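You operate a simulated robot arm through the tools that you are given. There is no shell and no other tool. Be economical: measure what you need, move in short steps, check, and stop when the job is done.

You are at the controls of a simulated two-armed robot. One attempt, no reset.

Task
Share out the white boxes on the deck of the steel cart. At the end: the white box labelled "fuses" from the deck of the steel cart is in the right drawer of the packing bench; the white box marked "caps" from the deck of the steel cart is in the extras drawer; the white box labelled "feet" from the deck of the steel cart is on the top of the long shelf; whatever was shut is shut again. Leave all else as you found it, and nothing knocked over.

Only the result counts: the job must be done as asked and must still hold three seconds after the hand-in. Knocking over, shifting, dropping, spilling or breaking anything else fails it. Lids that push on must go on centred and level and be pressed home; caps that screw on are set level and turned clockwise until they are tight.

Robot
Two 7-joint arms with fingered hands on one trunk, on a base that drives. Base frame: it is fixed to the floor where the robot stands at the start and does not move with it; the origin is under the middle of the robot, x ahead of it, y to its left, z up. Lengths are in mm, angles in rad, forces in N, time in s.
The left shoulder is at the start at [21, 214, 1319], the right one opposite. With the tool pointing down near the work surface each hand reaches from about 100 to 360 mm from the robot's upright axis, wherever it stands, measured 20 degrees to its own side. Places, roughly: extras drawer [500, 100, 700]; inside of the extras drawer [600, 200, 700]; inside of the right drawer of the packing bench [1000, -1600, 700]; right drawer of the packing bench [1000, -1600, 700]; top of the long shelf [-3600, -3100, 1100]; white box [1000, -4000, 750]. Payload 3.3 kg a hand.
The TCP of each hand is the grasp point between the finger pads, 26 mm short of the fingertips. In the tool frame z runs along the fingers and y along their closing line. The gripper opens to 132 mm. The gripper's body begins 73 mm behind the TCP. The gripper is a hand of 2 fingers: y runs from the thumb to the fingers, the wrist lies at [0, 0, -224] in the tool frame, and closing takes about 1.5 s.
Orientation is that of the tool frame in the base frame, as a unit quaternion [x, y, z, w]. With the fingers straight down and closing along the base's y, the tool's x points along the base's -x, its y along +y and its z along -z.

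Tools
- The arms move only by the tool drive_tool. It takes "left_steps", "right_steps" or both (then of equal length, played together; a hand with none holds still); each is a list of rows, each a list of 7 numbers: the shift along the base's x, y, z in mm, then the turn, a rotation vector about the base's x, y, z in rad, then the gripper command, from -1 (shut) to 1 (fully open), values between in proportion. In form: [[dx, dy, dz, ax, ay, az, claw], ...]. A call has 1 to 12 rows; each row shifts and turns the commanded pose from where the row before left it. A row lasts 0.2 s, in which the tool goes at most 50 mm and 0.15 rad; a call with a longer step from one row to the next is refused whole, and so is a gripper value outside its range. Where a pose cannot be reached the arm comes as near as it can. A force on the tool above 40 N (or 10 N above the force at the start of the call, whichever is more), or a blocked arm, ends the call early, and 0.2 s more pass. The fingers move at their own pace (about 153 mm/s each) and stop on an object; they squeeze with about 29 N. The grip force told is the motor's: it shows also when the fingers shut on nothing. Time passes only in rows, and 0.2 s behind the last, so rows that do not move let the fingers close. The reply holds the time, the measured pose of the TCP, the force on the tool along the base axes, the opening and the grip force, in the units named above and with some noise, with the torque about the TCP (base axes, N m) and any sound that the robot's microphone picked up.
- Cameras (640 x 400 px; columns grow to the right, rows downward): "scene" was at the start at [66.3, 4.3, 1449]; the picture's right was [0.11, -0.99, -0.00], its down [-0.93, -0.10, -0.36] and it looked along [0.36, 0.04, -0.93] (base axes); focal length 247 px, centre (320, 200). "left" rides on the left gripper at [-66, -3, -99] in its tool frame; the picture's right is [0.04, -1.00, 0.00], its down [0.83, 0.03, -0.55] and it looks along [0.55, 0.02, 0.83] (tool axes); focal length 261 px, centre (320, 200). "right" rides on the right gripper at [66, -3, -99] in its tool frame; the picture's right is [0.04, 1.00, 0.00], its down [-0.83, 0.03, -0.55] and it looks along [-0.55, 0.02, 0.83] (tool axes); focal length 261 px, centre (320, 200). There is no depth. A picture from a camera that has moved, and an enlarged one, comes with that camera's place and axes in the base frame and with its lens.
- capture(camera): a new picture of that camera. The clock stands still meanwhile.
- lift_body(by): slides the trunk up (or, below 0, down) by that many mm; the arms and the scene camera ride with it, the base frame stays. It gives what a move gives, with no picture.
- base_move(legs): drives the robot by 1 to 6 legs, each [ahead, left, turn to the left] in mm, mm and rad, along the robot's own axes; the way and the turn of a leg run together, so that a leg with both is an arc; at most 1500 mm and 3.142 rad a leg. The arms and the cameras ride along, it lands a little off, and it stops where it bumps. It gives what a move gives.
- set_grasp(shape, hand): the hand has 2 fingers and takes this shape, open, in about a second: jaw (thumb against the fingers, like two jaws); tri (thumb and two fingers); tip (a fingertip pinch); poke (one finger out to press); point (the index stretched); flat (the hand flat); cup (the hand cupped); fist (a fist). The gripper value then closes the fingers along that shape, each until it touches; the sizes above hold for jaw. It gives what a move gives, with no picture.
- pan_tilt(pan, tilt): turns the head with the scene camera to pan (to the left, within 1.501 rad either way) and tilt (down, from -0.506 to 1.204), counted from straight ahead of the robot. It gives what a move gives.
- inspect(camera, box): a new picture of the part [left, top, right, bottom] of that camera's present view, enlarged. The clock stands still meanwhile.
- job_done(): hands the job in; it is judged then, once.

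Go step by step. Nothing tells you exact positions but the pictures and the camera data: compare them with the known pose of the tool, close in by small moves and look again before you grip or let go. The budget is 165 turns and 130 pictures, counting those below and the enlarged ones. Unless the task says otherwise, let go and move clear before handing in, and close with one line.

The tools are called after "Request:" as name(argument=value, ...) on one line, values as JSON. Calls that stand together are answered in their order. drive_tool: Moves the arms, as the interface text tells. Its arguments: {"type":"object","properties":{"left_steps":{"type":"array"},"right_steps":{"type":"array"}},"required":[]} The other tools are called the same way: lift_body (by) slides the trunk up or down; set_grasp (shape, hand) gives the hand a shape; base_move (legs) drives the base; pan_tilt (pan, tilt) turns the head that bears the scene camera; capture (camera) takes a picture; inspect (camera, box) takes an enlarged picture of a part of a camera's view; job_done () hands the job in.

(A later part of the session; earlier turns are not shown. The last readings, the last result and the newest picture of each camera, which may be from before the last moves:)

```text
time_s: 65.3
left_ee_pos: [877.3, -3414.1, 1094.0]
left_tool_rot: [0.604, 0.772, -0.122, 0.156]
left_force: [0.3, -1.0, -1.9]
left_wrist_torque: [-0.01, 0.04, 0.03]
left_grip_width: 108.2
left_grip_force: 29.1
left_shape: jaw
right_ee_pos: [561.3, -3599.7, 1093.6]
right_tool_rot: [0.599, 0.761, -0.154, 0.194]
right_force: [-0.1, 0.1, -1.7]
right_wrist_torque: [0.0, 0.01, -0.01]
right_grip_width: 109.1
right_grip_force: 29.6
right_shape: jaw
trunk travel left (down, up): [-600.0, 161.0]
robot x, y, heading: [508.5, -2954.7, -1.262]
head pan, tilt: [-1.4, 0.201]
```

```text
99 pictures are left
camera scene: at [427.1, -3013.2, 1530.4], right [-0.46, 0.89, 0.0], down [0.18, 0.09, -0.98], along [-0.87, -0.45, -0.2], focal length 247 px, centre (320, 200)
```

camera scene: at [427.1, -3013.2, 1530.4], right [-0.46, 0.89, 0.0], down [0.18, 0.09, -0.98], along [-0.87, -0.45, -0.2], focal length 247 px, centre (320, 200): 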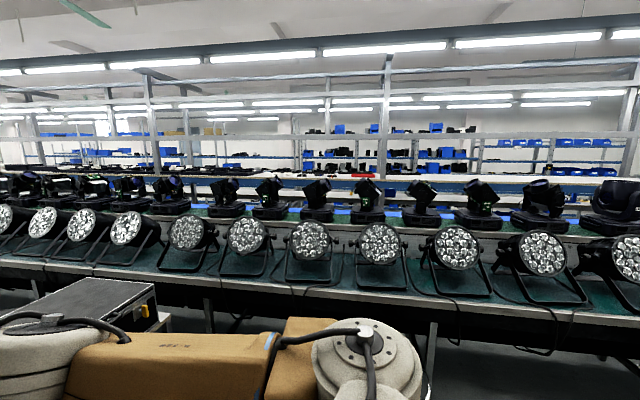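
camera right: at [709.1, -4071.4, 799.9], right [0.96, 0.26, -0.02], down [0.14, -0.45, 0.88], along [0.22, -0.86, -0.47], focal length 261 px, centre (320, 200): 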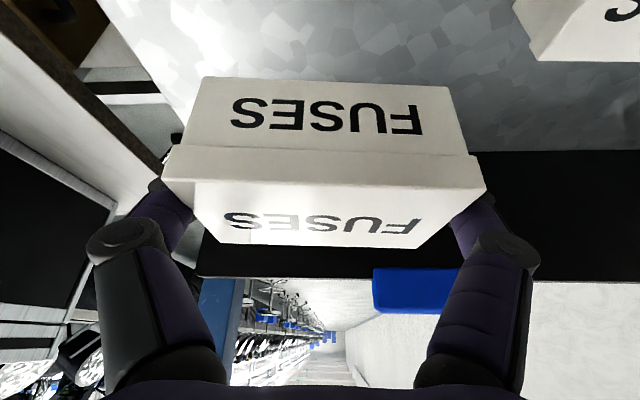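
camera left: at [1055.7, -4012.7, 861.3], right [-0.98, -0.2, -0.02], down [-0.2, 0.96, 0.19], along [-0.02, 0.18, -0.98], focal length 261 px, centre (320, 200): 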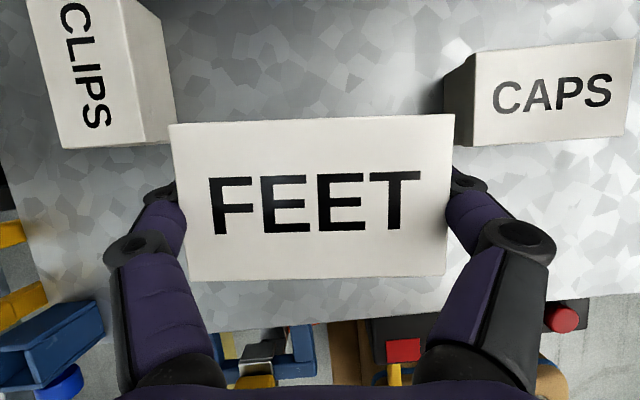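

Request:
inspect(camera="scene", box=[240, 90, 480, 240])

Request:
inspect(camera="scene", box=[400, 90, 640, 240])

```text
2.67 times, centred on (360, 165) of scene
camera zoom: at [427.1, -3013.2, 1530.4], right [-0.46, 0.89, 0.0], down [0.18, 0.09, -0.98], along [-0.87, -0.45, -0.2], focal length 660 px, centre (213, 293)
```

zoom: 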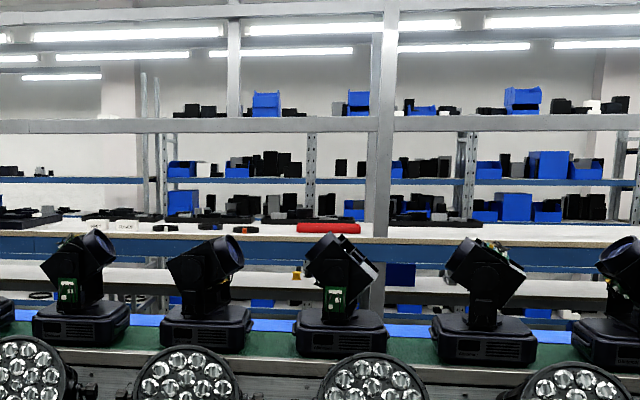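

```text
2.67 times, centred on (520, 165) of scene
camera zoom: at [427.1, -3013.2, 1530.4], right [-0.46, 0.89, 0.0], down [0.18, 0.09, -0.98], along [-0.87, -0.45, -0.2], focal length 660 px, centre (-213, 293)
```

zoom: 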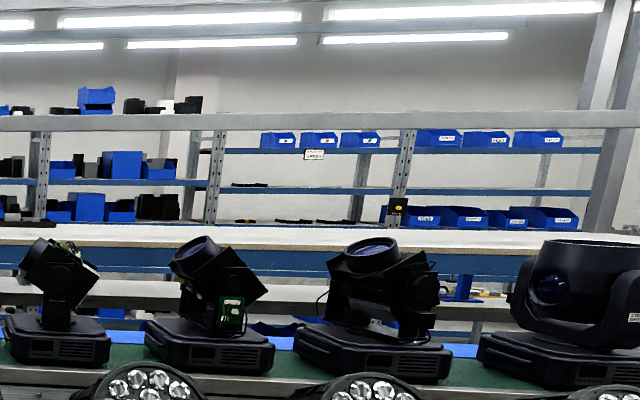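

The long shelf appears to be the board behind the light bench, across another aisle. I need a way around, so I'll turn to look for the end of the light bench.

Request:
base_move(legs=[[0, 0, -1.6]])

Request:
pan_tilt(pan=-1.2, tilt=0.2)

Request:
capture(camera="scene")

Request:
pan_tilt(pan=1.2, tilt=0.2)

Request:
capture(camera="scene")

```text
time_s: 69.6
left_ee_pos: [33.7, -3306.1, 1094.1]
left_tool_rot: [0.975, 0.096, -0.198, 0.019]
left_force: [-0.1, 0.4, -1.8]
left_wrist_torque: [0.0, -0.01, -0.01]
left_grip_width: 108.0
left_grip_force: 29.1
left_shape: jaw
right_ee_pos: [-137.2, -2982.2, 1095.1]
right_tool_rot: [0.964, 0.093, -0.246, 0.024]
right_force: [-0.4, -0.1, -1.0]
right_wrist_torque: [-0.01, 0.01, 0.01]
right_grip_width: 108.8
right_grip_force: 28.9
right_shape: jaw
trunk travel left (down, up): [-600.0, 161.0]
robot x, y, heading: [506.8, -2958.1, -2.876]
head pan, tilt: [-1.4, 0.201]
```

```text
time_s: 70.3
left_ee_pos: [34.4, -3307.3, 1094.5]
left_tool_rot: [0.975, 0.097, -0.197, 0.019]
left_force: [0.3, -0.5, -2.4]
left_wrist_torque: [0.03, -0.01, 0.0]
left_grip_width: 108.0
left_grip_force: 29.0
left_shape: jaw
right_ee_pos: [-136.6, -2981.9, 1094.0]
right_tool_rot: [0.964, 0.094, -0.247, 0.023]
right_force: [-0.3, 0.0, -1.2]
right_wrist_torque: [0.01, 0.0, 0.03]
right_grip_width: 109.4
right_grip_force: 28.7
right_shape: jaw
trunk travel left (down, up): [-600.0, 161.0]
robot x, y, heading: [509.0, -2956.6, -2.88]
head pan, tilt: [-1.201, 0.201]
```

```text
96 pictures are left
camera scene: at [438.9, -2886.6, 1530.4], right [0.81, 0.59, 0.0], down [0.12, -0.16, -0.98], along [-0.58, 0.79, -0.2], focal length 247 px, centre (320, 200)
```

scene: 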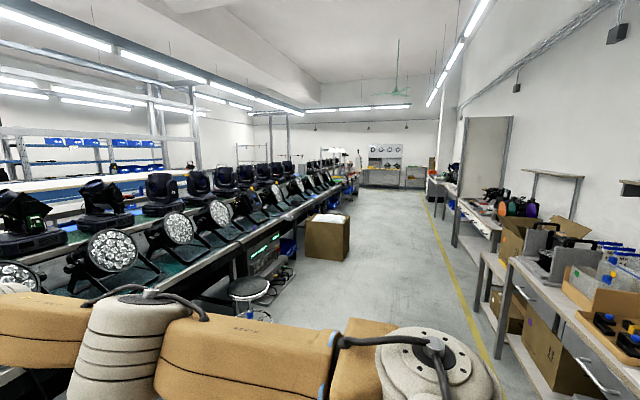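

```text
time_s: 72.5
left_ee_pos: [32.6, -3307.0, 1093.4]
left_tool_rot: [0.975, 0.098, -0.197, 0.02]
left_force: [0.0, 0.0, -2.0]
left_wrist_torque: [0.0, -0.01, 0.02]
left_grip_width: 107.7
left_grip_force: 29.1
left_shape: jaw
right_ee_pos: [-137.0, -2982.1, 1095.7]
right_tool_rot: [0.964, 0.093, -0.246, 0.023]
right_force: [1.2, 0.3, -1.5]
right_wrist_torque: [0.01, -0.01, 0.0]
right_grip_width: 109.2
right_grip_force: 28.4
right_shape: jaw
trunk travel left (down, up): [-600.0, 161.0]
robot x, y, heading: [506.8, -2958.4, -2.878]
head pan, tilt: [1.201, 0.201]
```

```text
95 pictures are left
camera scene: at [484.0, -3054.4, 1530.4], right [-0.99, 0.11, 0.0], down [0.02, 0.2, -0.98], along [-0.1, -0.97, -0.2], focal length 247 px, centre (320, 200)
```

scene: 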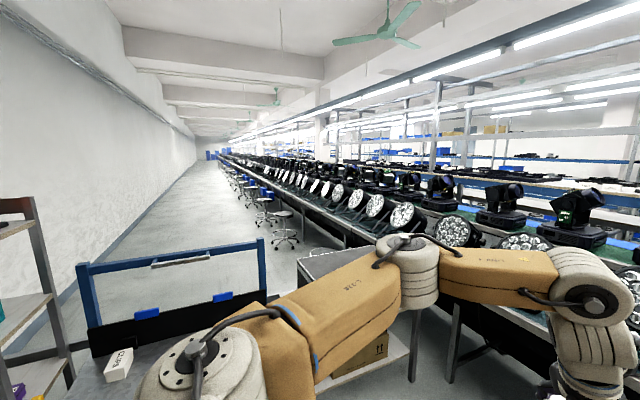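

The light bench ends far to the north by the back wall; the long way round goes there. I'll turn north along the aisle and drive.

Request:
base_move(legs=[[0, 0, -1.54], [1500, 0, 0], [1500, 0, 0]])

Request:
pan_tilt(pan=0.3, tilt=0.2)

Request:
capture(camera="scene")

Request:
pan_tilt(pan=1.4, tilt=0.1)

Request:
capture(camera="scene")

```text
time_s: 90.8
left_ee_pos: [-738.5, 381.8, 1093.5]
left_tool_rot: [0.774, -0.601, -0.156, -0.121]
left_force: [0.1, -0.4, -1.5]
left_wrist_torque: [0.01, -0.02, 0.04]
left_grip_width: 107.6
left_grip_force: 28.8
left_shape: jaw
right_ee_pos: [-422.6, 570.1, 1095.3]
right_tool_rot: [0.764, -0.597, -0.193, -0.153]
right_force: [-0.4, 0.4, -1.7]
right_wrist_torque: [-0.03, 0.01, 0.02]
right_grip_width: 109.1
right_grip_force: 29.1
right_shape: jaw
trunk travel left (down, up): [-600.0, 161.0]
robot x, y, heading: [-361.6, -71.2, 1.888]
head pan, tilt: [1.201, 0.201]
```

```text
time_s: 92.0
left_ee_pos: [-737.9, 381.9, 1095.9]
left_tool_rot: [0.775, -0.601, -0.156, -0.122]
left_force: [-0.5, 0.3, -2.3]
left_wrist_torque: [0.01, -0.02, -0.01]
left_grip_width: 107.7
left_grip_force: 29.2
left_shape: jaw
right_ee_pos: [-424.8, 569.8, 1095.3]
right_tool_rot: [0.764, -0.596, -0.195, -0.152]
right_force: [0.5, 0.2, -1.2]
right_wrist_torque: [0.0, -0.01, 0.0]
right_grip_width: 109.2
right_grip_force: 28.9
right_shape: jaw
trunk travel left (down, up): [-600.0, 161.0]
robot x, y, heading: [-366.6, -72.4, 1.891]
head pan, tilt: [0.3, 0.201]
```

```text
94 pictures are left
camera scene: at [-423.7, 13.8, 1530.4], right [0.82, 0.58, 0.0], down [0.12, -0.16, -0.98], along [-0.57, 0.8, -0.2], focal length 247 px, centre (320, 200)
```

scene: 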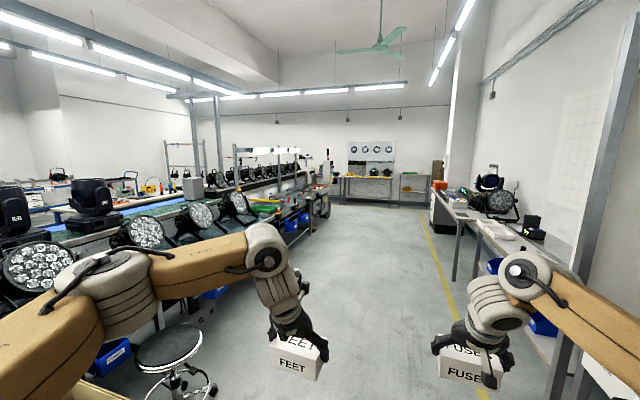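

```text
time_s: 93.4
left_ee_pos: [-739.0, 381.9, 1093.3]
left_tool_rot: [0.774, -0.601, -0.157, -0.121]
left_force: [-0.3, 0.0, -1.2]
left_wrist_torque: [0.01, -0.03, 0.01]
left_grip_width: 107.9
left_grip_force: 29.3
left_shape: jaw
right_ee_pos: [-424.5, 568.8, 1093.9]
right_tool_rot: [0.764, -0.596, -0.195, -0.153]
right_force: [0.1, -0.3, -1.5]
right_wrist_torque: [-0.01, -0.01, 0.01]
right_grip_width: 109.2
right_grip_force: 28.4
right_shape: jaw
trunk travel left (down, up): [-600.0, 161.0]
robot x, y, heading: [-362.9, -72.1, 1.885]
head pan, tilt: [1.4, 0.099]
```

```text
93 pictures are left
camera scene: at [-460.9, -75.4, 1539.8], right [-0.14, 0.99, 0.0], down [0.1, 0.01, -0.99], along [-0.98, -0.14, -0.1], focal length 247 px, centre (320, 200)
```

scene: 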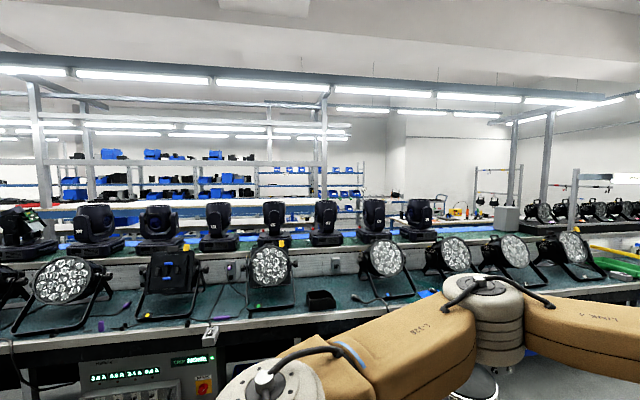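

Request:
base_move(legs=[[1500, 0, 0], [1300, 0, 0]])

Request:
pan_tilt(pan=0.3, tilt=0.25)

Request:
capture(camera="scene")

Request:
pan_tilt(pan=1.3, tilt=0.15)

Request:
capture(camera="scene")

```text
time_s: 107.0
left_ee_pos: [-1599.2, 3061.8, 1094.0]
left_tool_rot: [0.775, -0.6, -0.157, -0.122]
left_force: [-0.1, 0.8, -1.7]
left_wrist_torque: [0.02, -0.04, 0.02]
left_grip_width: 107.7
left_grip_force: 28.8
left_shape: jaw
right_ee_pos: [-1284.3, 3248.6, 1094.7]
right_tool_rot: [0.764, -0.596, -0.194, -0.153]
right_force: [-0.3, 0.4, -1.5]
right_wrist_torque: [0.0, -0.04, 0.0]
right_grip_width: 108.7
right_grip_force: 29.8
right_shape: jaw
trunk travel left (down, up): [-600.0, 161.0]
robot x, y, heading: [-1223.1, 2606.5, 1.888]
head pan, tilt: [1.4, 0.099]
```

```text
time_s: 108.3
left_ee_pos: [-1598.7, 3059.6, 1095.6]
left_tool_rot: [0.774, -0.601, -0.157, -0.121]
left_force: [0.8, -0.1, -2.1]
left_wrist_torque: [-0.02, -0.01, 0.01]
left_grip_width: 107.8
left_grip_force: 28.7
left_shape: jaw
right_ee_pos: [-1283.3, 3247.2, 1094.7]
right_tool_rot: [0.764, -0.597, -0.194, -0.153]
right_force: [-0.1, 1.0, -1.0]
right_wrist_torque: [0.0, -0.06, 0.0]
right_grip_width: 109.0
right_grip_force: 29.0
right_shape: jaw
trunk travel left (down, up): [-600.0, 161.0]
robot x, y, heading: [-1223.8, 2602.2, 1.889]
head pan, tilt: [0.3, 0.25]
```

```text
92 pictures are left
camera scene: at [-1284.1, 2692.8, 1525.8], right [0.82, 0.58, 0.0], down [0.14, -0.2, -0.97], along [-0.56, 0.79, -0.25], focal length 247 px, centre (320, 200)
```

scene: 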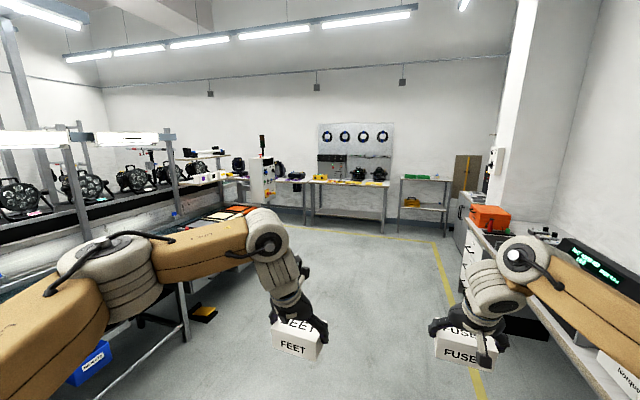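

```text
time_s: 109.6
left_ee_pos: [-1598.8, 3060.5, 1093.6]
left_tool_rot: [0.774, -0.601, -0.157, -0.122]
left_force: [-0.4, -0.4, -0.9]
left_wrist_torque: [-0.01, -0.01, 0.01]
left_grip_width: 107.6
left_grip_force: 29.0
left_shape: jaw
right_ee_pos: [-1285.4, 3248.3, 1094.4]
right_tool_rot: [0.764, -0.596, -0.195, -0.153]
right_force: [0.1, -1.2, -1.3]
right_wrist_torque: [-0.03, 0.0, -0.01]
right_grip_width: 109.4
right_grip_force: 28.4
right_shape: jaw
trunk travel left (down, up): [-600.0, 161.0]
robot x, y, heading: [-1225.4, 2605.1, 1.883]
head pan, tilt: [1.3, 0.15]
```

```text
91 pictures are left
camera scene: at [-1322.7, 2612.6, 1535.1], right [-0.04, 1.0, 0.0], down [0.15, 0.01, -0.99], along [-0.99, -0.04, -0.15], focal length 247 px, centre (320, 200)
```

scene: 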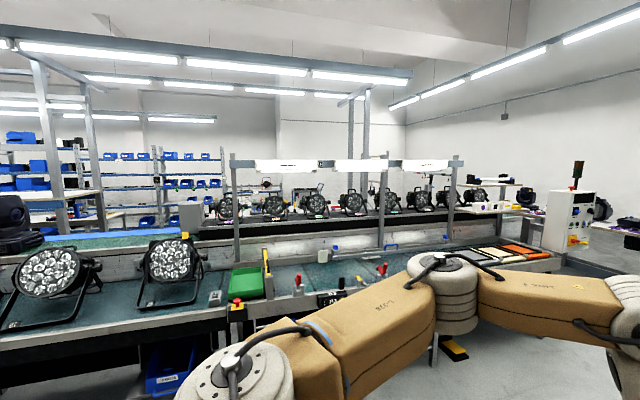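

There's a wide passage past the bench's north end. I'll drive up to it and turn left.

Request:
base_move(legs=[[1500, 0, 0], [1300, 0, 0], [0, 0, 1.52]])

Request:
pan_tilt(pan=0.0, tilt=0.25)

Request:
capture(camera="scene")

Request:
pan_tilt(pan=0.8, tilt=0.25)

Request:
capture(camera="scene")

```text
time_s: 127.0
left_ee_pos: [-2615.4, 4942.3, 1094.7]
left_tool_rot: [0.976, 0.09, -0.197, 0.018]
left_force: [0.0, 0.6, -2.6]
left_wrist_torque: [0.01, 0.0, -0.04]
left_grip_width: 107.8
left_grip_force: 28.9
left_shape: jaw
right_ee_pos: [-2782.6, 5269.0, 1094.6]
right_tool_rot: [0.965, 0.087, -0.246, 0.021]
right_force: [-0.3, -0.3, -1.9]
right_wrist_torque: [0.0, -0.01, 0.0]
right_grip_width: 109.0
right_grip_force: 29.6
right_shape: jaw
trunk travel left (down, up): [-600.0, 161.0]
robot x, y, heading: [-2135.8, 5287.1, -2.896]
head pan, tilt: [1.3, 0.15]
```

```text
time_s: 128.4
left_ee_pos: [-2615.1, 4942.6, 1094.0]
left_tool_rot: [0.976, 0.091, -0.198, 0.018]
left_force: [0.5, -0.2, -1.9]
left_wrist_torque: [0.02, 0.03, -0.03]
left_grip_width: 107.8
left_grip_force: 29.1
left_shape: jaw
right_ee_pos: [-2781.5, 5269.3, 1095.4]
right_tool_rot: [0.965, 0.087, -0.246, 0.021]
right_force: [-0.7, -0.7, -1.3]
right_wrist_torque: [0.01, -0.03, 0.0]
right_grip_width: 108.8
right_grip_force: 29.1
right_shape: jaw
trunk travel left (down, up): [-600.0, 161.0]
robot x, y, heading: [-2136.3, 5286.7, -2.894]
head pan, tilt: [0.0, 0.25]
```

```text
90 pictures are left
camera scene: at [-2241.5, 5257.2, 1525.8], right [-0.25, 0.97, 0.0], down [0.24, 0.06, -0.97], along [-0.94, -0.24, -0.25], focal length 247 px, centre (320, 200)
```

scene: 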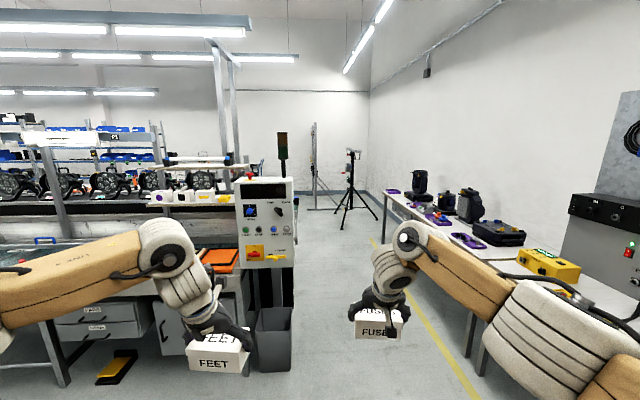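

```text
time_s: 129.6
left_ee_pos: [-2615.5, 4942.2, 1093.4]
left_tool_rot: [0.976, 0.091, -0.198, 0.018]
left_force: [-0.7, 0.2, -1.4]
left_wrist_torque: [-0.01, 0.01, 0.0]
left_grip_width: 107.6
left_grip_force: 28.5
left_shape: jaw
right_ee_pos: [-2782.1, 5269.0, 1094.1]
right_tool_rot: [0.965, 0.087, -0.247, 0.021]
right_force: [0.6, 0.1, -1.7]
right_wrist_torque: [-0.01, 0.01, -0.02]
right_grip_width: 109.0
right_grip_force: 28.6
right_shape: jaw
trunk travel left (down, up): [-600.0, 161.0]
robot x, y, heading: [-2137.5, 5287.1, -2.895]
head pan, tilt: [0.799, 0.25]
```

```text
89 pictures are left
camera scene: at [-2197.6, 5199.4, 1525.8], right [-0.87, 0.5, 0.0], down [0.12, 0.21, -0.97], along [-0.48, -0.84, -0.25], focal length 247 px, centre (320, 200)
```

scene: 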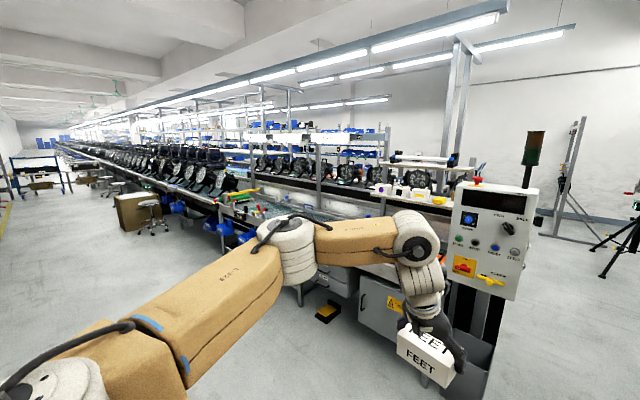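

The gap between the control cabinet with its bin and the back table is about 1.3 m. I'll sidestep right to its middle and go through.

Request:
base_move(legs=[[0, 0, 0.045], [500, -430, 0], [900, 0, 0]])

Request:
pan_tilt(pan=0.9, tilt=0.3)

Request:
capture(camera="scene")

Request:
pan_tilt(pan=0.1, tilt=0.4)

Request:
capture(camera="scene")

```text
time_s: 137.9
left_ee_pos: [-4058.9, 4907.0, 1094.6]
left_tool_rot: [0.973, 0.115, -0.198, 0.023]
left_force: [-0.1, -0.1, -1.3]
left_wrist_torque: [0.0, -0.01, 0.01]
left_grip_width: 107.7
left_grip_force: 29.1
left_shape: jaw
right_ee_pos: [-4241.1, 5224.8, 1094.9]
right_tool_rot: [0.963, 0.112, -0.245, 0.027]
right_force: [-0.6, -0.1, -2.1]
right_wrist_torque: [0.01, -0.02, 0.04]
right_grip_width: 109.0
right_grip_force: 28.8
right_shape: jaw
trunk travel left (down, up): [-600.0, 161.0]
robot x, y, heading: [-3597.0, 5278.7, -2.838]
head pan, tilt: [0.799, 0.25]
```

```text
time_s: 138.6
left_ee_pos: [-4059.3, 4908.3, 1093.6]
left_tool_rot: [0.973, 0.115, -0.197, 0.024]
left_force: [-0.2, 0.1, -0.6]
left_wrist_torque: [0.05, 0.03, 0.05]
left_grip_width: 107.8
left_grip_force: 29.0
left_shape: jaw
right_ee_pos: [-4241.4, 5226.9, 1094.2]
right_tool_rot: [0.962, 0.112, -0.246, 0.027]
right_force: [-0.6, -0.2, -2.2]
right_wrist_torque: [0.0, -0.03, -0.01]
right_grip_width: 109.0
right_grip_force: 29.1
right_shape: jaw
trunk travel left (down, up): [-600.0, 161.0]
robot x, y, heading: [-3602.9, 5274.4, -2.841]
head pan, tilt: [0.901, 0.3]
```

```text
88 pictures are left
camera scene: at [-3645.6, 5182.5, 1521.1], right [-0.93, 0.36, 0.0], down [0.11, 0.28, -0.96], along [-0.35, -0.89, -0.3], focal length 247 px, centre (320, 200)
```

scene: 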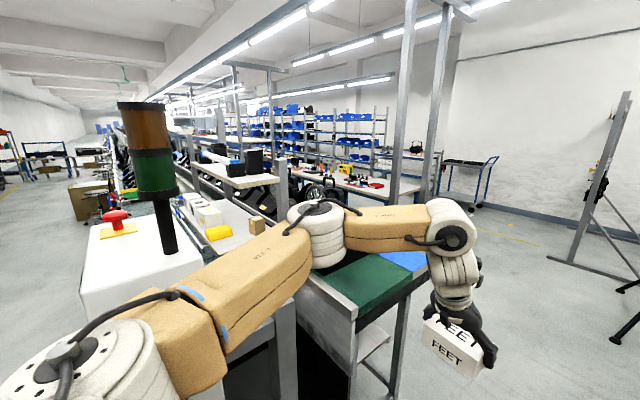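

```text
time_s: 139.7
left_ee_pos: [-4059.3, 4908.3, 1093.9]
left_tool_rot: [0.973, 0.115, -0.196, 0.023]
left_force: [-0.1, -0.3, -0.5]
left_wrist_torque: [0.01, 0.04, 0.02]
left_grip_width: 107.6
left_grip_force: 28.9
left_shape: jaw
right_ee_pos: [-4240.7, 5225.0, 1093.8]
right_tool_rot: [0.963, 0.112, -0.245, 0.028]
right_force: [0.0, 0.2, -1.1]
right_wrist_torque: [0.01, -0.01, 0.0]
right_grip_width: 109.0
right_grip_force: 29.4
right_shape: jaw
trunk travel left (down, up): [-600.0, 161.0]
robot x, y, heading: [-3598.9, 5273.1, -2.839]
head pan, tilt: [0.099, 0.4]
```

```text
87 pictures are left
camera scene: at [-3697.2, 5233.3, 1511.8], right [-0.39, 0.92, 0.0], down [0.36, 0.15, -0.92], along [-0.85, -0.36, -0.39], focal length 247 px, centre (320, 200)
```

scene: 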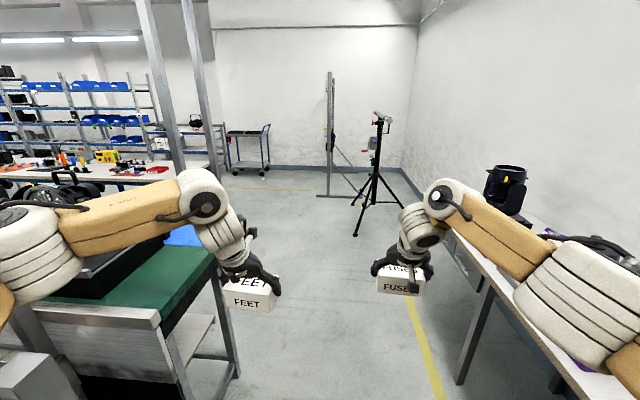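

The green bench ends just ahead; behind it an aisle runs south next to a white table row. I'll advance and look down that aisle.

Request:
base_move(legs=[[1450, 0, 0], [0, 0, 1.55]])

Request:
pan_tilt(pan=0.0, tilt=0.25)

Request:
capture(camera="scene")

```text
time_s: 150.6
left_ee_pos: [-4605.1, 4359.2, 1093.9]
left_tool_rot: [0.61, 0.768, -0.123, 0.155]
left_force: [-0.3, 0.6, -1.6]
left_wrist_torque: [-0.01, -0.03, -0.01]
left_grip_width: 107.4
left_grip_force: 29.4
left_shape: jaw
right_ee_pos: [-4924.3, 4178.7, 1094.9]
right_tool_rot: [0.605, 0.756, -0.155, 0.193]
right_force: [0.2, 0.6, -1.7]
right_wrist_torque: [0.01, 0.0, 0.03]
right_grip_width: 109.3
right_grip_force: 28.8
right_shape: jaw
trunk travel left (down, up): [-600.0, 161.0]
robot x, y, heading: [-4967.6, 4820.3, -1.281]
head pan, tilt: [0.099, 0.4]
```

```text
time_s: 151.3
left_ee_pos: [-4604.4, 4358.3, 1093.9]
left_tool_rot: [0.61, 0.767, -0.123, 0.156]
left_force: [0.7, -0.4, -1.4]
left_wrist_torque: [-0.02, 0.0, 0.0]
left_grip_width: 107.7
left_grip_force: 29.2
left_shape: jaw
right_ee_pos: [-4924.0, 4178.5, 1093.9]
right_tool_rot: [0.605, 0.757, -0.155, 0.193]
right_force: [-0.7, 0.1, -2.4]
right_wrist_torque: [0.0, 0.0, -0.02]
right_grip_width: 109.1
right_grip_force: 29.4
right_shape: jaw
trunk travel left (down, up): [-600.0, 161.0]
robot x, y, heading: [-4969.3, 4824.0, -1.28]
head pan, tilt: [0.0, 0.25]
```

```text
86 pictures are left
camera scene: at [-4938.4, 4718.8, 1525.8], right [-0.96, -0.29, 0.0], down [-0.07, 0.24, -0.97], along [0.28, -0.93, -0.25], focal length 247 px, centre (320, 200)
```

scene: 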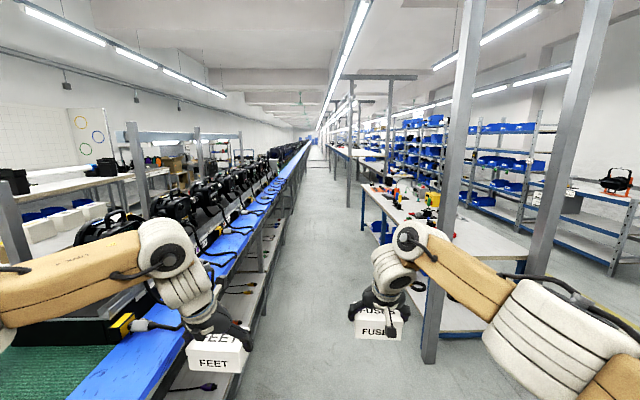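

The aisle is about 1 m wide; I'll centre in it and drive south slowly.

Request:
base_move(legs=[[300, -200, 0.005], [1200, 0, 0]])

Request:
pan_tilt(pan=-0.2, tilt=0.3)

Request:
capture(camera="scene")

```text
time_s: 159.3
left_ee_pos: [-4372.8, 2858.4, 1093.7]
left_tool_rot: [0.614, 0.764, -0.124, 0.155]
left_force: [-0.5, 0.2, -2.5]
left_wrist_torque: [-0.01, -0.01, -0.01]
left_grip_width: 107.6
left_grip_force: 29.3
left_shape: jaw
right_ee_pos: [-4693.3, 2681.4, 1094.9]
right_tool_rot: [0.609, 0.754, -0.156, 0.191]
right_force: [0.2, 0.5, -1.0]
right_wrist_torque: [0.04, 0.01, -0.01]
right_grip_width: 109.1
right_grip_force: 29.4
right_shape: jaw
trunk travel left (down, up): [-600.0, 161.0]
robot x, y, heading: [-4725.8, 3325.6, -1.292]
head pan, tilt: [0.0, 0.25]
```

```text
time_s: 160.0
left_ee_pos: [-4373.3, 2858.2, 1094.1]
left_tool_rot: [0.614, 0.764, -0.124, 0.155]
left_force: [0.7, 0.7, -1.9]
left_wrist_torque: [0.02, 0.01, 0.0]
left_grip_width: 107.6
left_grip_force: 28.8
left_shape: jaw
right_ee_pos: [-4693.2, 2681.2, 1094.0]
right_tool_rot: [0.608, 0.754, -0.155, 0.192]
right_force: [-0.4, -0.3, -1.7]
right_wrist_torque: [-0.03, -0.03, -0.02]
right_grip_width: 108.7
right_grip_force: 29.5
right_shape: jaw
trunk travel left (down, up): [-600.0, 161.0]
robot x, y, heading: [-4729.2, 3324.4, -1.293]
head pan, tilt: [-0.201, 0.3]
```

```text
85 pictures are left
camera scene: at [-4722.0, 3217.8, 1521.1], right [-1.0, -0.08, 0.0], down [-0.02, 0.29, -0.96], along [0.08, -0.95, -0.3], focal length 247 px, centre (320, 200)
```

scene: 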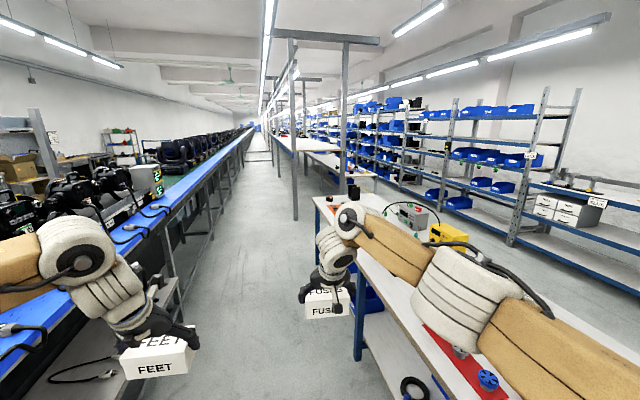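

Posts line the right of the aisle, so I'll shift left ~120 mm, straighten and continue south.

Request:
base_move(legs=[[600, 120, 0.018], [1400, 0, 0]])

Request:
capture(camera="scene")

```text
time_s: 170.2
left_ee_pos: [-3605.2, 988.8, 1093.9]
left_tool_rot: [0.592, 0.781, -0.12, 0.159]
left_force: [-0.9, 0.0, -1.2]
left_wrist_torque: [-0.03, -0.01, 0.01]
left_grip_width: 107.5
left_grip_force: 28.6
left_shape: jaw
right_ee_pos: [-3915.6, 792.7, 1094.6]
right_tool_rot: [0.587, 0.771, -0.149, 0.196]
right_force: [-0.2, -0.6, -0.7]
right_wrist_torque: [-0.01, 0.0, 0.0]
right_grip_width: 109.2
right_grip_force: 29.0
right_shape: jaw
trunk travel left (down, up): [-600.0, 161.0]
robot x, y, heading: [-3988.6, 1435.9, -1.229]
head pan, tilt: [-0.201, 0.3]
```

```text
84 pictures are left
camera scene: at [-3974.7, 1326.9, 1521.1], right [-0.99, -0.14, 0.0], down [-0.04, 0.29, -0.95], along [0.13, -0.95, -0.3], focal length 247 px, centre (320, 200)
```

scene: 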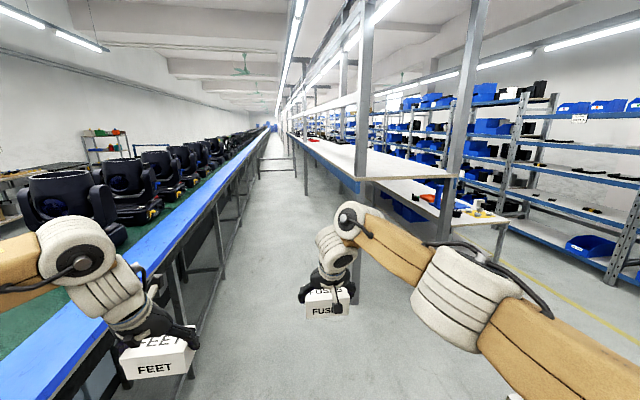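

The long shelf board starts just ahead on the right at about z=1100. I'll correct heading and go on toward the named spot.

Request:
base_move(legs=[[0, 0, -0.047], [1500, 0, 0], [1000, 0, 0]])

Request:
pan_tilt(pan=-0.7, tilt=0.35)

Request:
capture(camera="scene")

```text
time_s: 182.7
left_ee_pos: [-2910.1, -1403.4, 1093.7]
left_tool_rot: [0.61, 0.767, -0.124, 0.156]
left_force: [-0.2, 0.2, -2.2]
left_wrist_torque: [0.0, 0.0, 0.04]
left_grip_width: 107.6
left_grip_force: 28.8
left_shape: jaw
right_ee_pos: [-3228.9, -1583.8, 1095.4]
right_tool_rot: [0.604, 0.758, -0.155, 0.193]
right_force: [-0.1, -0.3, -1.8]
right_wrist_torque: [0.03, 0.01, 0.0]
right_grip_width: 108.9
right_grip_force: 28.5
right_shape: jaw
trunk travel left (down, up): [-600.0, 161.0]
robot x, y, heading: [-3273.5, -939.7, -1.276]
head pan, tilt: [-0.201, 0.3]
```

```text
time_s: 183.6
left_ee_pos: [-2911.1, -1403.9, 1094.4]
left_tool_rot: [0.608, 0.768, -0.124, 0.157]
left_force: [-0.8, -0.9, -2.6]
left_wrist_torque: [0.03, 0.04, -0.01]
left_grip_width: 107.5
left_grip_force: 29.4
left_shape: jaw
right_ee_pos: [-3230.1, -1584.8, 1094.6]
right_tool_rot: [0.604, 0.758, -0.154, 0.193]
right_force: [-0.1, 0.1, -1.1]
right_wrist_torque: [0.02, 0.02, 0.03]
right_grip_width: 109.2
right_grip_force: 28.7
right_shape: jaw
trunk travel left (down, up): [-600.0, 161.0]
robot x, y, heading: [-3278.5, -941.9, -1.273]
head pan, tilt: [-0.7, 0.351]
```

```text
83 pictures are left
camera scene: at [-3309.7, -1041.4, 1516.4], right [-0.92, 0.39, 0.0], down [0.13, 0.32, -0.94], along [-0.37, -0.86, -0.34], focal length 247 px, centre (320, 200)
```

scene: 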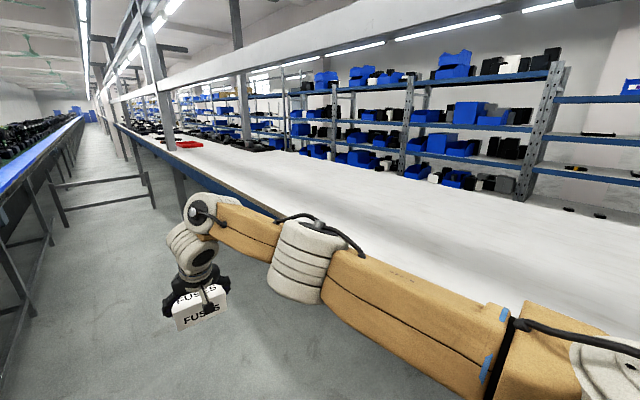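

The shelf top is clear here with posts far apart. I'll go on about 1.9 m to the named spot, raise the trunk so the boxes clear the shelf, then turn to face it.

Request:
base_move(legs=[[1400, 0, 0], [400, 0, 0]])

Request:
lift_body(by=120)

Request:
capture(camera="scene")

Request:
pan_tilt(pan=-1.4, tilt=0.4)

Request:
capture(camera="scene")

```text
time_s: 192.6
left_ee_pos: [-2409.8, -3117.6, 1093.7]
left_tool_rot: [0.612, 0.766, -0.123, 0.155]
left_force: [0.3, -0.2, -1.5]
left_wrist_torque: [0.02, 0.01, 0.03]
left_grip_width: 107.5
left_grip_force: 28.8
left_shape: jaw
right_ee_pos: [-2730.5, -3297.9, 1094.2]
right_tool_rot: [0.607, 0.755, -0.156, 0.191]
right_force: [-0.2, 0.4, -2.2]
right_wrist_torque: [-0.01, 0.03, 0.0]
right_grip_width: 108.8
right_grip_force: 29.1
right_shape: jaw
trunk travel left (down, up): [-600.0, 161.0]
robot x, y, heading: [-2772.0, -2649.8, -1.286]
head pan, tilt: [-0.7, 0.351]
```

```text
time_s: 194.1
left_ee_pos: [-2409.4, -3117.3, 1214.4]
left_tool_rot: [0.613, 0.765, -0.125, 0.156]
left_force: [0.1, -0.5, -2.5]
left_wrist_torque: [-0.01, 0.02, 0.01]
left_grip_width: 107.5
left_grip_force: 28.7
left_shape: jaw
right_ee_pos: [-2730.1, -3294.6, 1213.4]
right_tool_rot: [0.608, 0.754, -0.155, 0.191]
right_force: [0.3, 0.3, -2.2]
right_wrist_torque: [0.01, -0.02, 0.05]
right_grip_width: 108.8
right_grip_force: 29.2
right_shape: jaw
trunk travel left (down, up): [-720.0, 41.0]
robot x, y, heading: [-2772.2, -2652.4, -1.284]
head pan, tilt: [-0.7, 0.351]
```

```text
82 pictures are left
camera scene: at [-2806.0, -2750.2, 1636.3], right [-0.92, 0.4, 0.0], down [0.14, 0.32, -0.94], along [-0.38, -0.86, -0.34], focal length 247 px, centre (320, 200)
```

scene: 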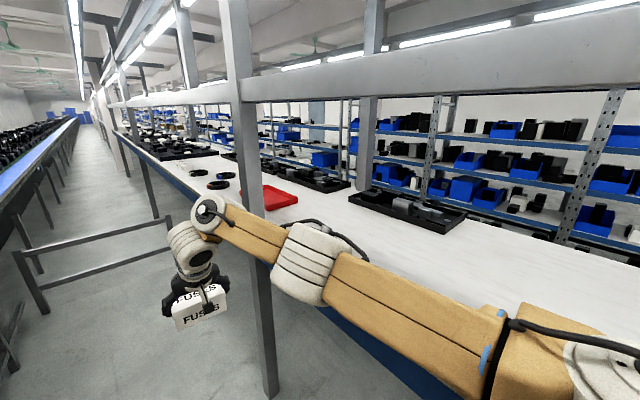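

```text
time_s: 195.2
left_ee_pos: [-2410.8, -3116.3, 1214.6]
left_tool_rot: [0.613, 0.765, -0.124, 0.155]
left_force: [-0.2, 0.4, -1.4]
left_wrist_torque: [-0.05, 0.02, -0.03]
left_grip_width: 107.7
left_grip_force: 29.0
left_shape: jaw
right_ee_pos: [-2730.8, -3296.1, 1214.6]
right_tool_rot: [0.608, 0.755, -0.156, 0.192]
right_force: [-0.1, 0.5, -1.7]
right_wrist_torque: [0.0, 0.05, -0.02]
right_grip_width: 109.4
right_grip_force: 28.9
right_shape: jaw
trunk travel left (down, up): [-720.0, 41.0]
robot x, y, heading: [-2771.9, -2653.4, -1.287]
head pan, tilt: [-1.4, 0.4]
```

```text
81 pictures are left
camera scene: at [-2851.6, -2705.7, 1631.9], right [-0.44, 0.9, 0.0], down [0.35, 0.17, -0.92], along [-0.83, -0.41, -0.39], focal length 247 px, centre (320, 200)
```

scene: 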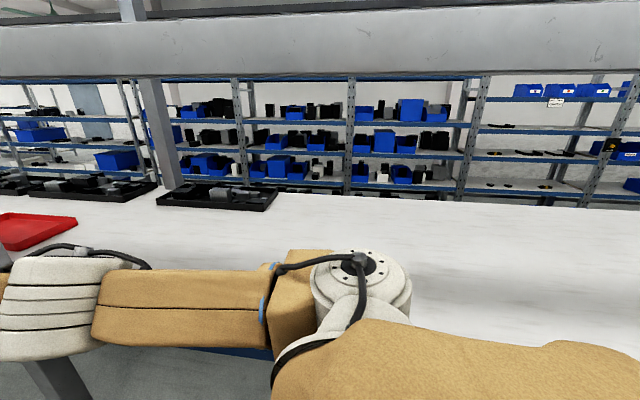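

A post stands about 1.1 m ahead, outside my turning circle, and the shelf directly to my right is empty. I'll turn to face the shelf.

Request:
base_move(legs=[[0, 0, -1.56]])

Request:
pan_tilt(pan=0.2, tilt=0.8)

Request:
capture(camera="scene")

Request:
capture(camera="left")

```text
time_s: 199.3
left_ee_pos: [-3223.7, -3025.4, 1214.9]
left_tool_rot: [0.972, 0.124, -0.197, 0.026]
left_force: [-0.2, -0.2, -1.1]
left_wrist_torque: [-0.01, -0.04, -0.05]
left_grip_width: 107.4
left_grip_force: 29.2
left_shape: jaw
right_ee_pos: [-3412.5, -2711.9, 1214.4]
right_tool_rot: [0.962, 0.118, -0.246, 0.029]
right_force: [-0.6, 0.2, -1.3]
right_wrist_torque: [-0.03, -0.02, 0.01]
right_grip_width: 108.9
right_grip_force: 28.8
right_shape: jaw
trunk travel left (down, up): [-720.0, 41.0]
robot x, y, heading: [-2768.0, -2656.5, -2.824]
head pan, tilt: [-1.4, 0.4]
```

```text
time_s: 201.0
left_ee_pos: [-3223.3, -3027.4, 1213.0]
left_tool_rot: [0.972, 0.123, -0.197, 0.025]
left_force: [0.2, 0.6, -1.9]
left_wrist_torque: [-0.01, 0.01, 0.0]
left_grip_width: 107.5
left_grip_force: 28.9
left_shape: jaw
right_ee_pos: [-3412.1, -2712.3, 1214.8]
right_tool_rot: [0.962, 0.118, -0.245, 0.03]
right_force: [0.1, 0.5, -1.5]
right_wrist_torque: [0.03, 0.0, -0.02]
right_grip_width: 109.0
right_grip_force: 28.8
right_shape: jaw
trunk travel left (down, up): [-720.0, 41.0]
robot x, y, heading: [-2769.5, -2651.9, -2.827]
head pan, tilt: [0.201, 0.799]
```

```text
80 pictures are left
camera scene: at [-2852.2, -2697.5, 1596.8], right [-0.49, 0.87, 0.0], down [0.62, 0.35, -0.7], along [-0.61, -0.34, -0.72], focal length 247 px, centre (320, 200)
```

scene: 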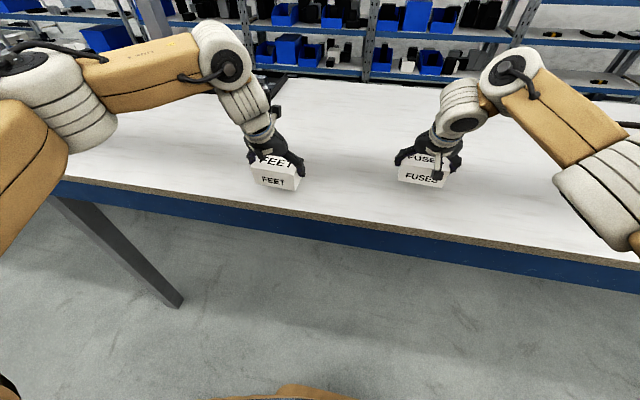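

```text
79 pictures are left
camera left: at [-3246.8, -3029.4, 1330.5], right [-0.21, 0.98, -0.02], down [0.96, 0.21, 0.19], along [0.19, 0.02, -0.98], focal length 261 px, centre (320, 200)
```

left: 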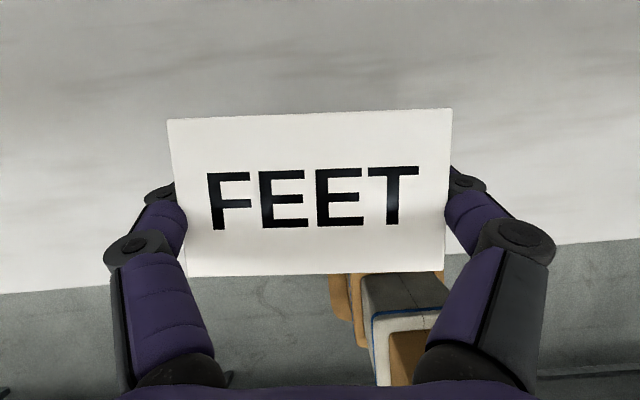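

The shelf top works out to about z=1130 with its edge 470 mm ahead. I'll move 110 mm closer, then lower the feet box onto it.

Request:
base_move(legs=[[110, 0, 0]])

Request:
drive_tool(left_steps=[[0, 0, -15, 0, 0, 0, -1], [0, 0, -10, 0, 0, 0, -1]])

Request:
inspect(camera="scene", box=[160, 100, 400, 250])

```text
time_s: 202.2
left_ee_pos: [-3328.2, -3062.0, 1214.0]
left_tool_rot: [0.972, 0.123, -0.196, 0.025]
left_force: [-0.3, 0.2, -1.4]
left_wrist_torque: [0.0, 0.0, 0.01]
left_grip_width: 107.6
left_grip_force: 28.5
left_shape: jaw
right_ee_pos: [-3517.1, -2746.4, 1213.9]
right_tool_rot: [0.962, 0.119, -0.246, 0.029]
right_force: [-1.0, -0.3, -2.3]
right_wrist_torque: [-0.02, -0.03, -0.04]
right_grip_width: 108.9
right_grip_force: 28.3
right_shape: jaw
trunk travel left (down, up): [-720.0, 41.0]
robot x, y, heading: [-2873.9, -2683.8, -2.825]
head pan, tilt: [0.201, 0.799]
```

```text
time_s: 202.8
left_ee_pos: [-3328.2, -3063.0, 1186.9]
left_tool_rot: [0.973, 0.123, -0.195, 0.025]
left_force: [-0.1, -0.1, -1.9]
left_wrist_torque: [0.02, -0.01, 0.02]
left_grip_width: 107.5
left_grip_force: 28.7
left_shape: jaw
right_ee_pos: [-3516.7, -2747.3, 1213.2]
right_tool_rot: [0.961, 0.119, -0.246, 0.029]
right_force: [0.3, 0.0, -1.7]
right_wrist_torque: [-0.01, -0.02, -0.04]
right_grip_width: 109.1
right_grip_force: 28.2
right_shape: jaw
trunk travel left (down, up): [-720.0, 41.0]
robot x, y, heading: [-2873.6, -2689.3, -2.823]
head pan, tilt: [0.201, 0.799]
```

```text
2.67 times, centred on (280, 175) of scene
camera zoom: at [-2957.3, -2732.2, 1596.7], right [-0.5, 0.87, 0.0], down [0.62, 0.36, -0.7], along [-0.6, -0.34, -0.72], focal length 660 px, centre (427, 267)
```

zoom: 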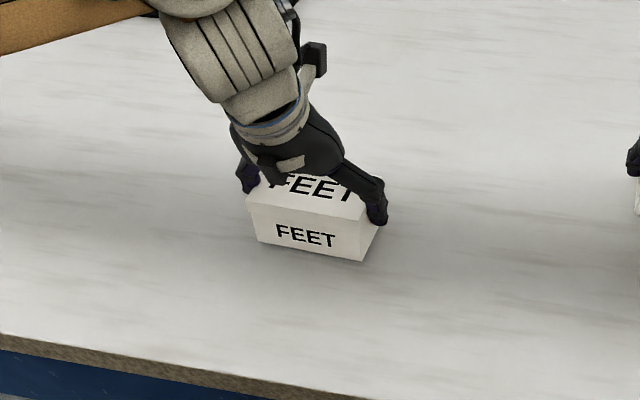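

Request:
drive_tool(left_steps=[[0, 0, -4, 0, 0, 0, -1], [0, 0, -4, 0, 0, 0, -1], [0, 0, -3, 0, 0, 0, -1]])

```text
time_s: 203.6
left_ee_pos: [-3328.3, -3059.4, 1182.3]
left_tool_rot: [0.971, 0.124, -0.203, 0.026]
left_force: [-0.6, -1.8, 32.7]
left_wrist_torque: [-0.1, -0.01, -0.21]
left_grip_width: 105.8
left_grip_force: 29.1
left_shape: jaw
right_ee_pos: [-3513.8, -2744.8, 1216.6]
right_tool_rot: [0.961, 0.12, -0.247, 0.031]
right_force: [0.1, -0.5, -2.1]
right_wrist_torque: [0.01, -0.04, 0.04]
right_grip_width: 108.9
right_grip_force: 28.8
right_shape: jaw
trunk travel left (down, up): [-720.0, 41.0]
robot x, y, heading: [-2875.2, -2686.0, -2.824]
head pan, tilt: [0.201, 0.799]
```

Contact: the box is on the shelf. I'll ease the pressure, open, and withdraw along the tool axis.

Request:
drive_tool(left_steps=[[0, 0, 7, 0, 0, 0, -1], [0, 0, 0, 0, 0, 0, 0.75], [0, 0, 0, 0, 0, 0, 0.75], [0, 0, 0, 0, 0, 0, 0.75], [0, 0, 0, 0, 0, 0, 0.75], [0, 0, 0, 0, 0, 0, 0.75]])

Request:
capture(camera="left")

```text
time_s: 205.0
left_ee_pos: [-3327.9, -3061.5, 1183.9]
left_tool_rot: [0.973, 0.122, -0.197, 0.025]
left_force: [0.9, -0.2, -0.3]
left_wrist_torque: [0.01, 0.02, 0.0]
left_grip_width: 115.6
left_grip_force: 0.1
left_shape: jaw
right_ee_pos: [-3516.2, -2747.8, 1214.3]
right_tool_rot: [0.962, 0.119, -0.246, 0.029]
right_force: [-0.4, -0.1, -1.8]
right_wrist_torque: [0.03, -0.01, 0.02]
right_grip_width: 109.2
right_grip_force: 28.8
right_shape: jaw
trunk travel left (down, up): [-720.0, 41.0]
robot x, y, heading: [-2874.8, -2689.7, -2.824]
head pan, tilt: [0.201, 0.799]
```

```text
77 pictures are left
camera left: at [-3350.5, -3063.9, 1301.2], right [-0.21, 0.98, -0.02], down [0.96, 0.21, 0.19], along [0.19, 0.02, -0.98], focal length 261 px, centre (320, 200)
```

left: 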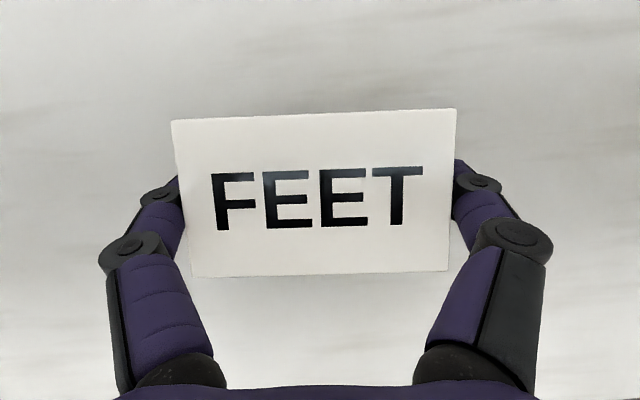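

Request:
drive_tool(left_steps=[[0, 0, 0, 0, 0, 0, 1], [0, 0, 0, 0, 0, 0, 1], [0, 0, 25, 0, 0, 0, 1], [0, 0, 45, 0, 0, 0, 1], [0, 0, 45, 0, 0, 0, 1]])

Request:
inspect(camera="scene", box=[160, 100, 400, 250])

```text
time_s: 206.2
left_ee_pos: [-3327.3, -3060.5, 1299.7]
left_tool_rot: [0.972, 0.123, -0.197, 0.026]
left_force: [0.3, 0.4, -0.2]
left_wrist_torque: [0.02, 0.01, -0.02]
left_grip_width: 131.6
left_grip_force: 0.0
left_shape: jaw
right_ee_pos: [-3516.6, -2745.8, 1215.7]
right_tool_rot: [0.961, 0.119, -0.246, 0.03]
right_force: [0.1, -0.7, -2.4]
right_wrist_torque: [0.02, -0.04, -0.02]
right_grip_width: 109.1
right_grip_force: 29.1
right_shape: jaw
trunk travel left (down, up): [-720.0, 41.0]
robot x, y, heading: [-2875.9, -2685.1, -2.826]
head pan, tilt: [0.201, 0.799]
```

```text
2.67 times, centred on (280, 175) of scene
camera zoom: at [-2955.6, -2730.8, 1596.9], right [-0.5, 0.87, 0.0], down [0.62, 0.35, -0.7], along [-0.61, -0.35, -0.72], focal length 660 px, centre (427, 267)
```

zoom: 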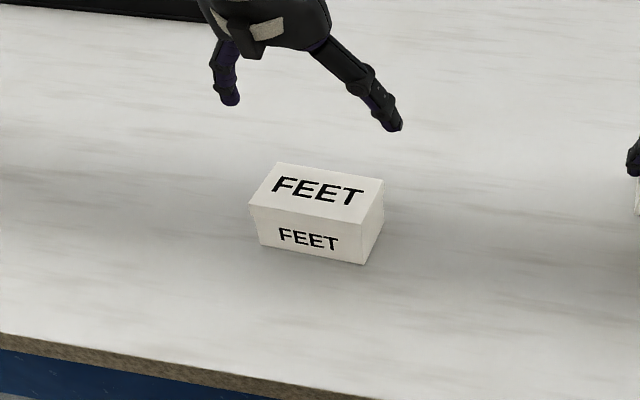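

Feet box is placed. Now I'll back off, turn north and retrace the aisle.

Request:
base_move(legs=[[-110, 0, 0], [0, 0, -1.592]])

Request:
lift_body(by=-120)

Request:
base_move(legs=[[1500, 0, 0], [1000, 0, 0]])

```text
time_s: 211.2
left_ee_pos: [-3143.4, -2198.8, 1299.8]
left_tool_rot: [0.774, -0.601, -0.157, -0.121]
left_force: [-0.1, -0.6, -0.1]
left_wrist_torque: [0.0, -0.03, -0.02]
left_grip_width: 131.8
left_grip_force: 0.1
left_shape: jaw
right_ee_pos: [-2829.6, -2010.1, 1214.7]
right_tool_rot: [0.764, -0.596, -0.195, -0.152]
right_force: [-0.1, -0.7, -2.1]
right_wrist_torque: [0.0, 0.02, -0.01]
right_grip_width: 109.1
right_grip_force: 29.1
right_shape: jaw
trunk travel left (down, up): [-720.0, 41.0]
robot x, y, heading: [-2769.8, -2649.2, 1.889]
head pan, tilt: [0.201, 0.799]
```

```text
time_s: 212.7
left_ee_pos: [-3143.2, -2200.2, 1179.7]
left_tool_rot: [0.774, -0.601, -0.156, -0.122]
left_force: [0.3, 0.0, 0.1]
left_wrist_torque: [-0.01, 0.02, -0.03]
left_grip_width: 132.1
left_grip_force: 0.1
left_shape: jaw
right_ee_pos: [-2829.2, -2009.9, 1095.3]
right_tool_rot: [0.764, -0.596, -0.195, -0.153]
right_force: [0.2, -0.1, -0.9]
right_wrist_torque: [-0.02, 0.0, 0.0]
right_grip_width: 109.0
right_grip_force: 29.1
right_shape: jaw
trunk travel left (down, up): [-600.0, 161.0]
robot x, y, heading: [-2772.8, -2650.2, 1.888]
head pan, tilt: [0.201, 0.799]
```

```text
time_s: 224.8
left_ee_pos: [-3831.6, 170.2, 1178.1]
left_tool_rot: [0.763, -0.615, -0.154, -0.125]
left_force: [-0.3, -0.1, -0.1]
left_wrist_torque: [0.0, 0.01, -0.02]
left_grip_width: 131.9
left_grip_force: 0.1
left_shape: jaw
right_ee_pos: [-3510.1, 347.5, 1094.3]
right_tool_rot: [0.754, -0.609, -0.191, -0.156]
right_force: [0.9, 1.0, -1.0]
right_wrist_torque: [0.01, -0.02, 0.01]
right_grip_width: 108.9
right_grip_force: 29.1
right_shape: jaw
trunk travel left (down, up): [-600.0, 161.0]
robot x, y, heading: [-3472.6, -294.6, 1.855]
head pan, tilt: [0.201, 0.799]
```

Request:
base_move(legs=[[0, 0, 0.025], [1500, 0, 0], [1100, 0, 0]])

```text
time_s: 237.7
left_ee_pos: [-4629.5, 2630.2, 1177.8]
left_tool_rot: [0.771, -0.605, -0.156, -0.123]
left_force: [0.1, 0.4, -0.7]
left_wrist_torque: [-0.01, 0.0, 0.02]
left_grip_width: 131.8
left_grip_force: 0.0
left_shape: jaw
right_ee_pos: [-4312.1, 2814.8, 1094.0]
right_tool_rot: [0.761, -0.6, -0.193, -0.153]
right_force: [0.2, -0.6, -1.9]
right_wrist_torque: [-0.04, -0.04, 0.02]
right_grip_width: 108.9
right_grip_force: 29.0
right_shape: jaw
trunk travel left (down, up): [-600.0, 161.0]
robot x, y, heading: [-4263.6, 2177.6, 1.875]
head pan, tilt: [0.201, 0.799]
```

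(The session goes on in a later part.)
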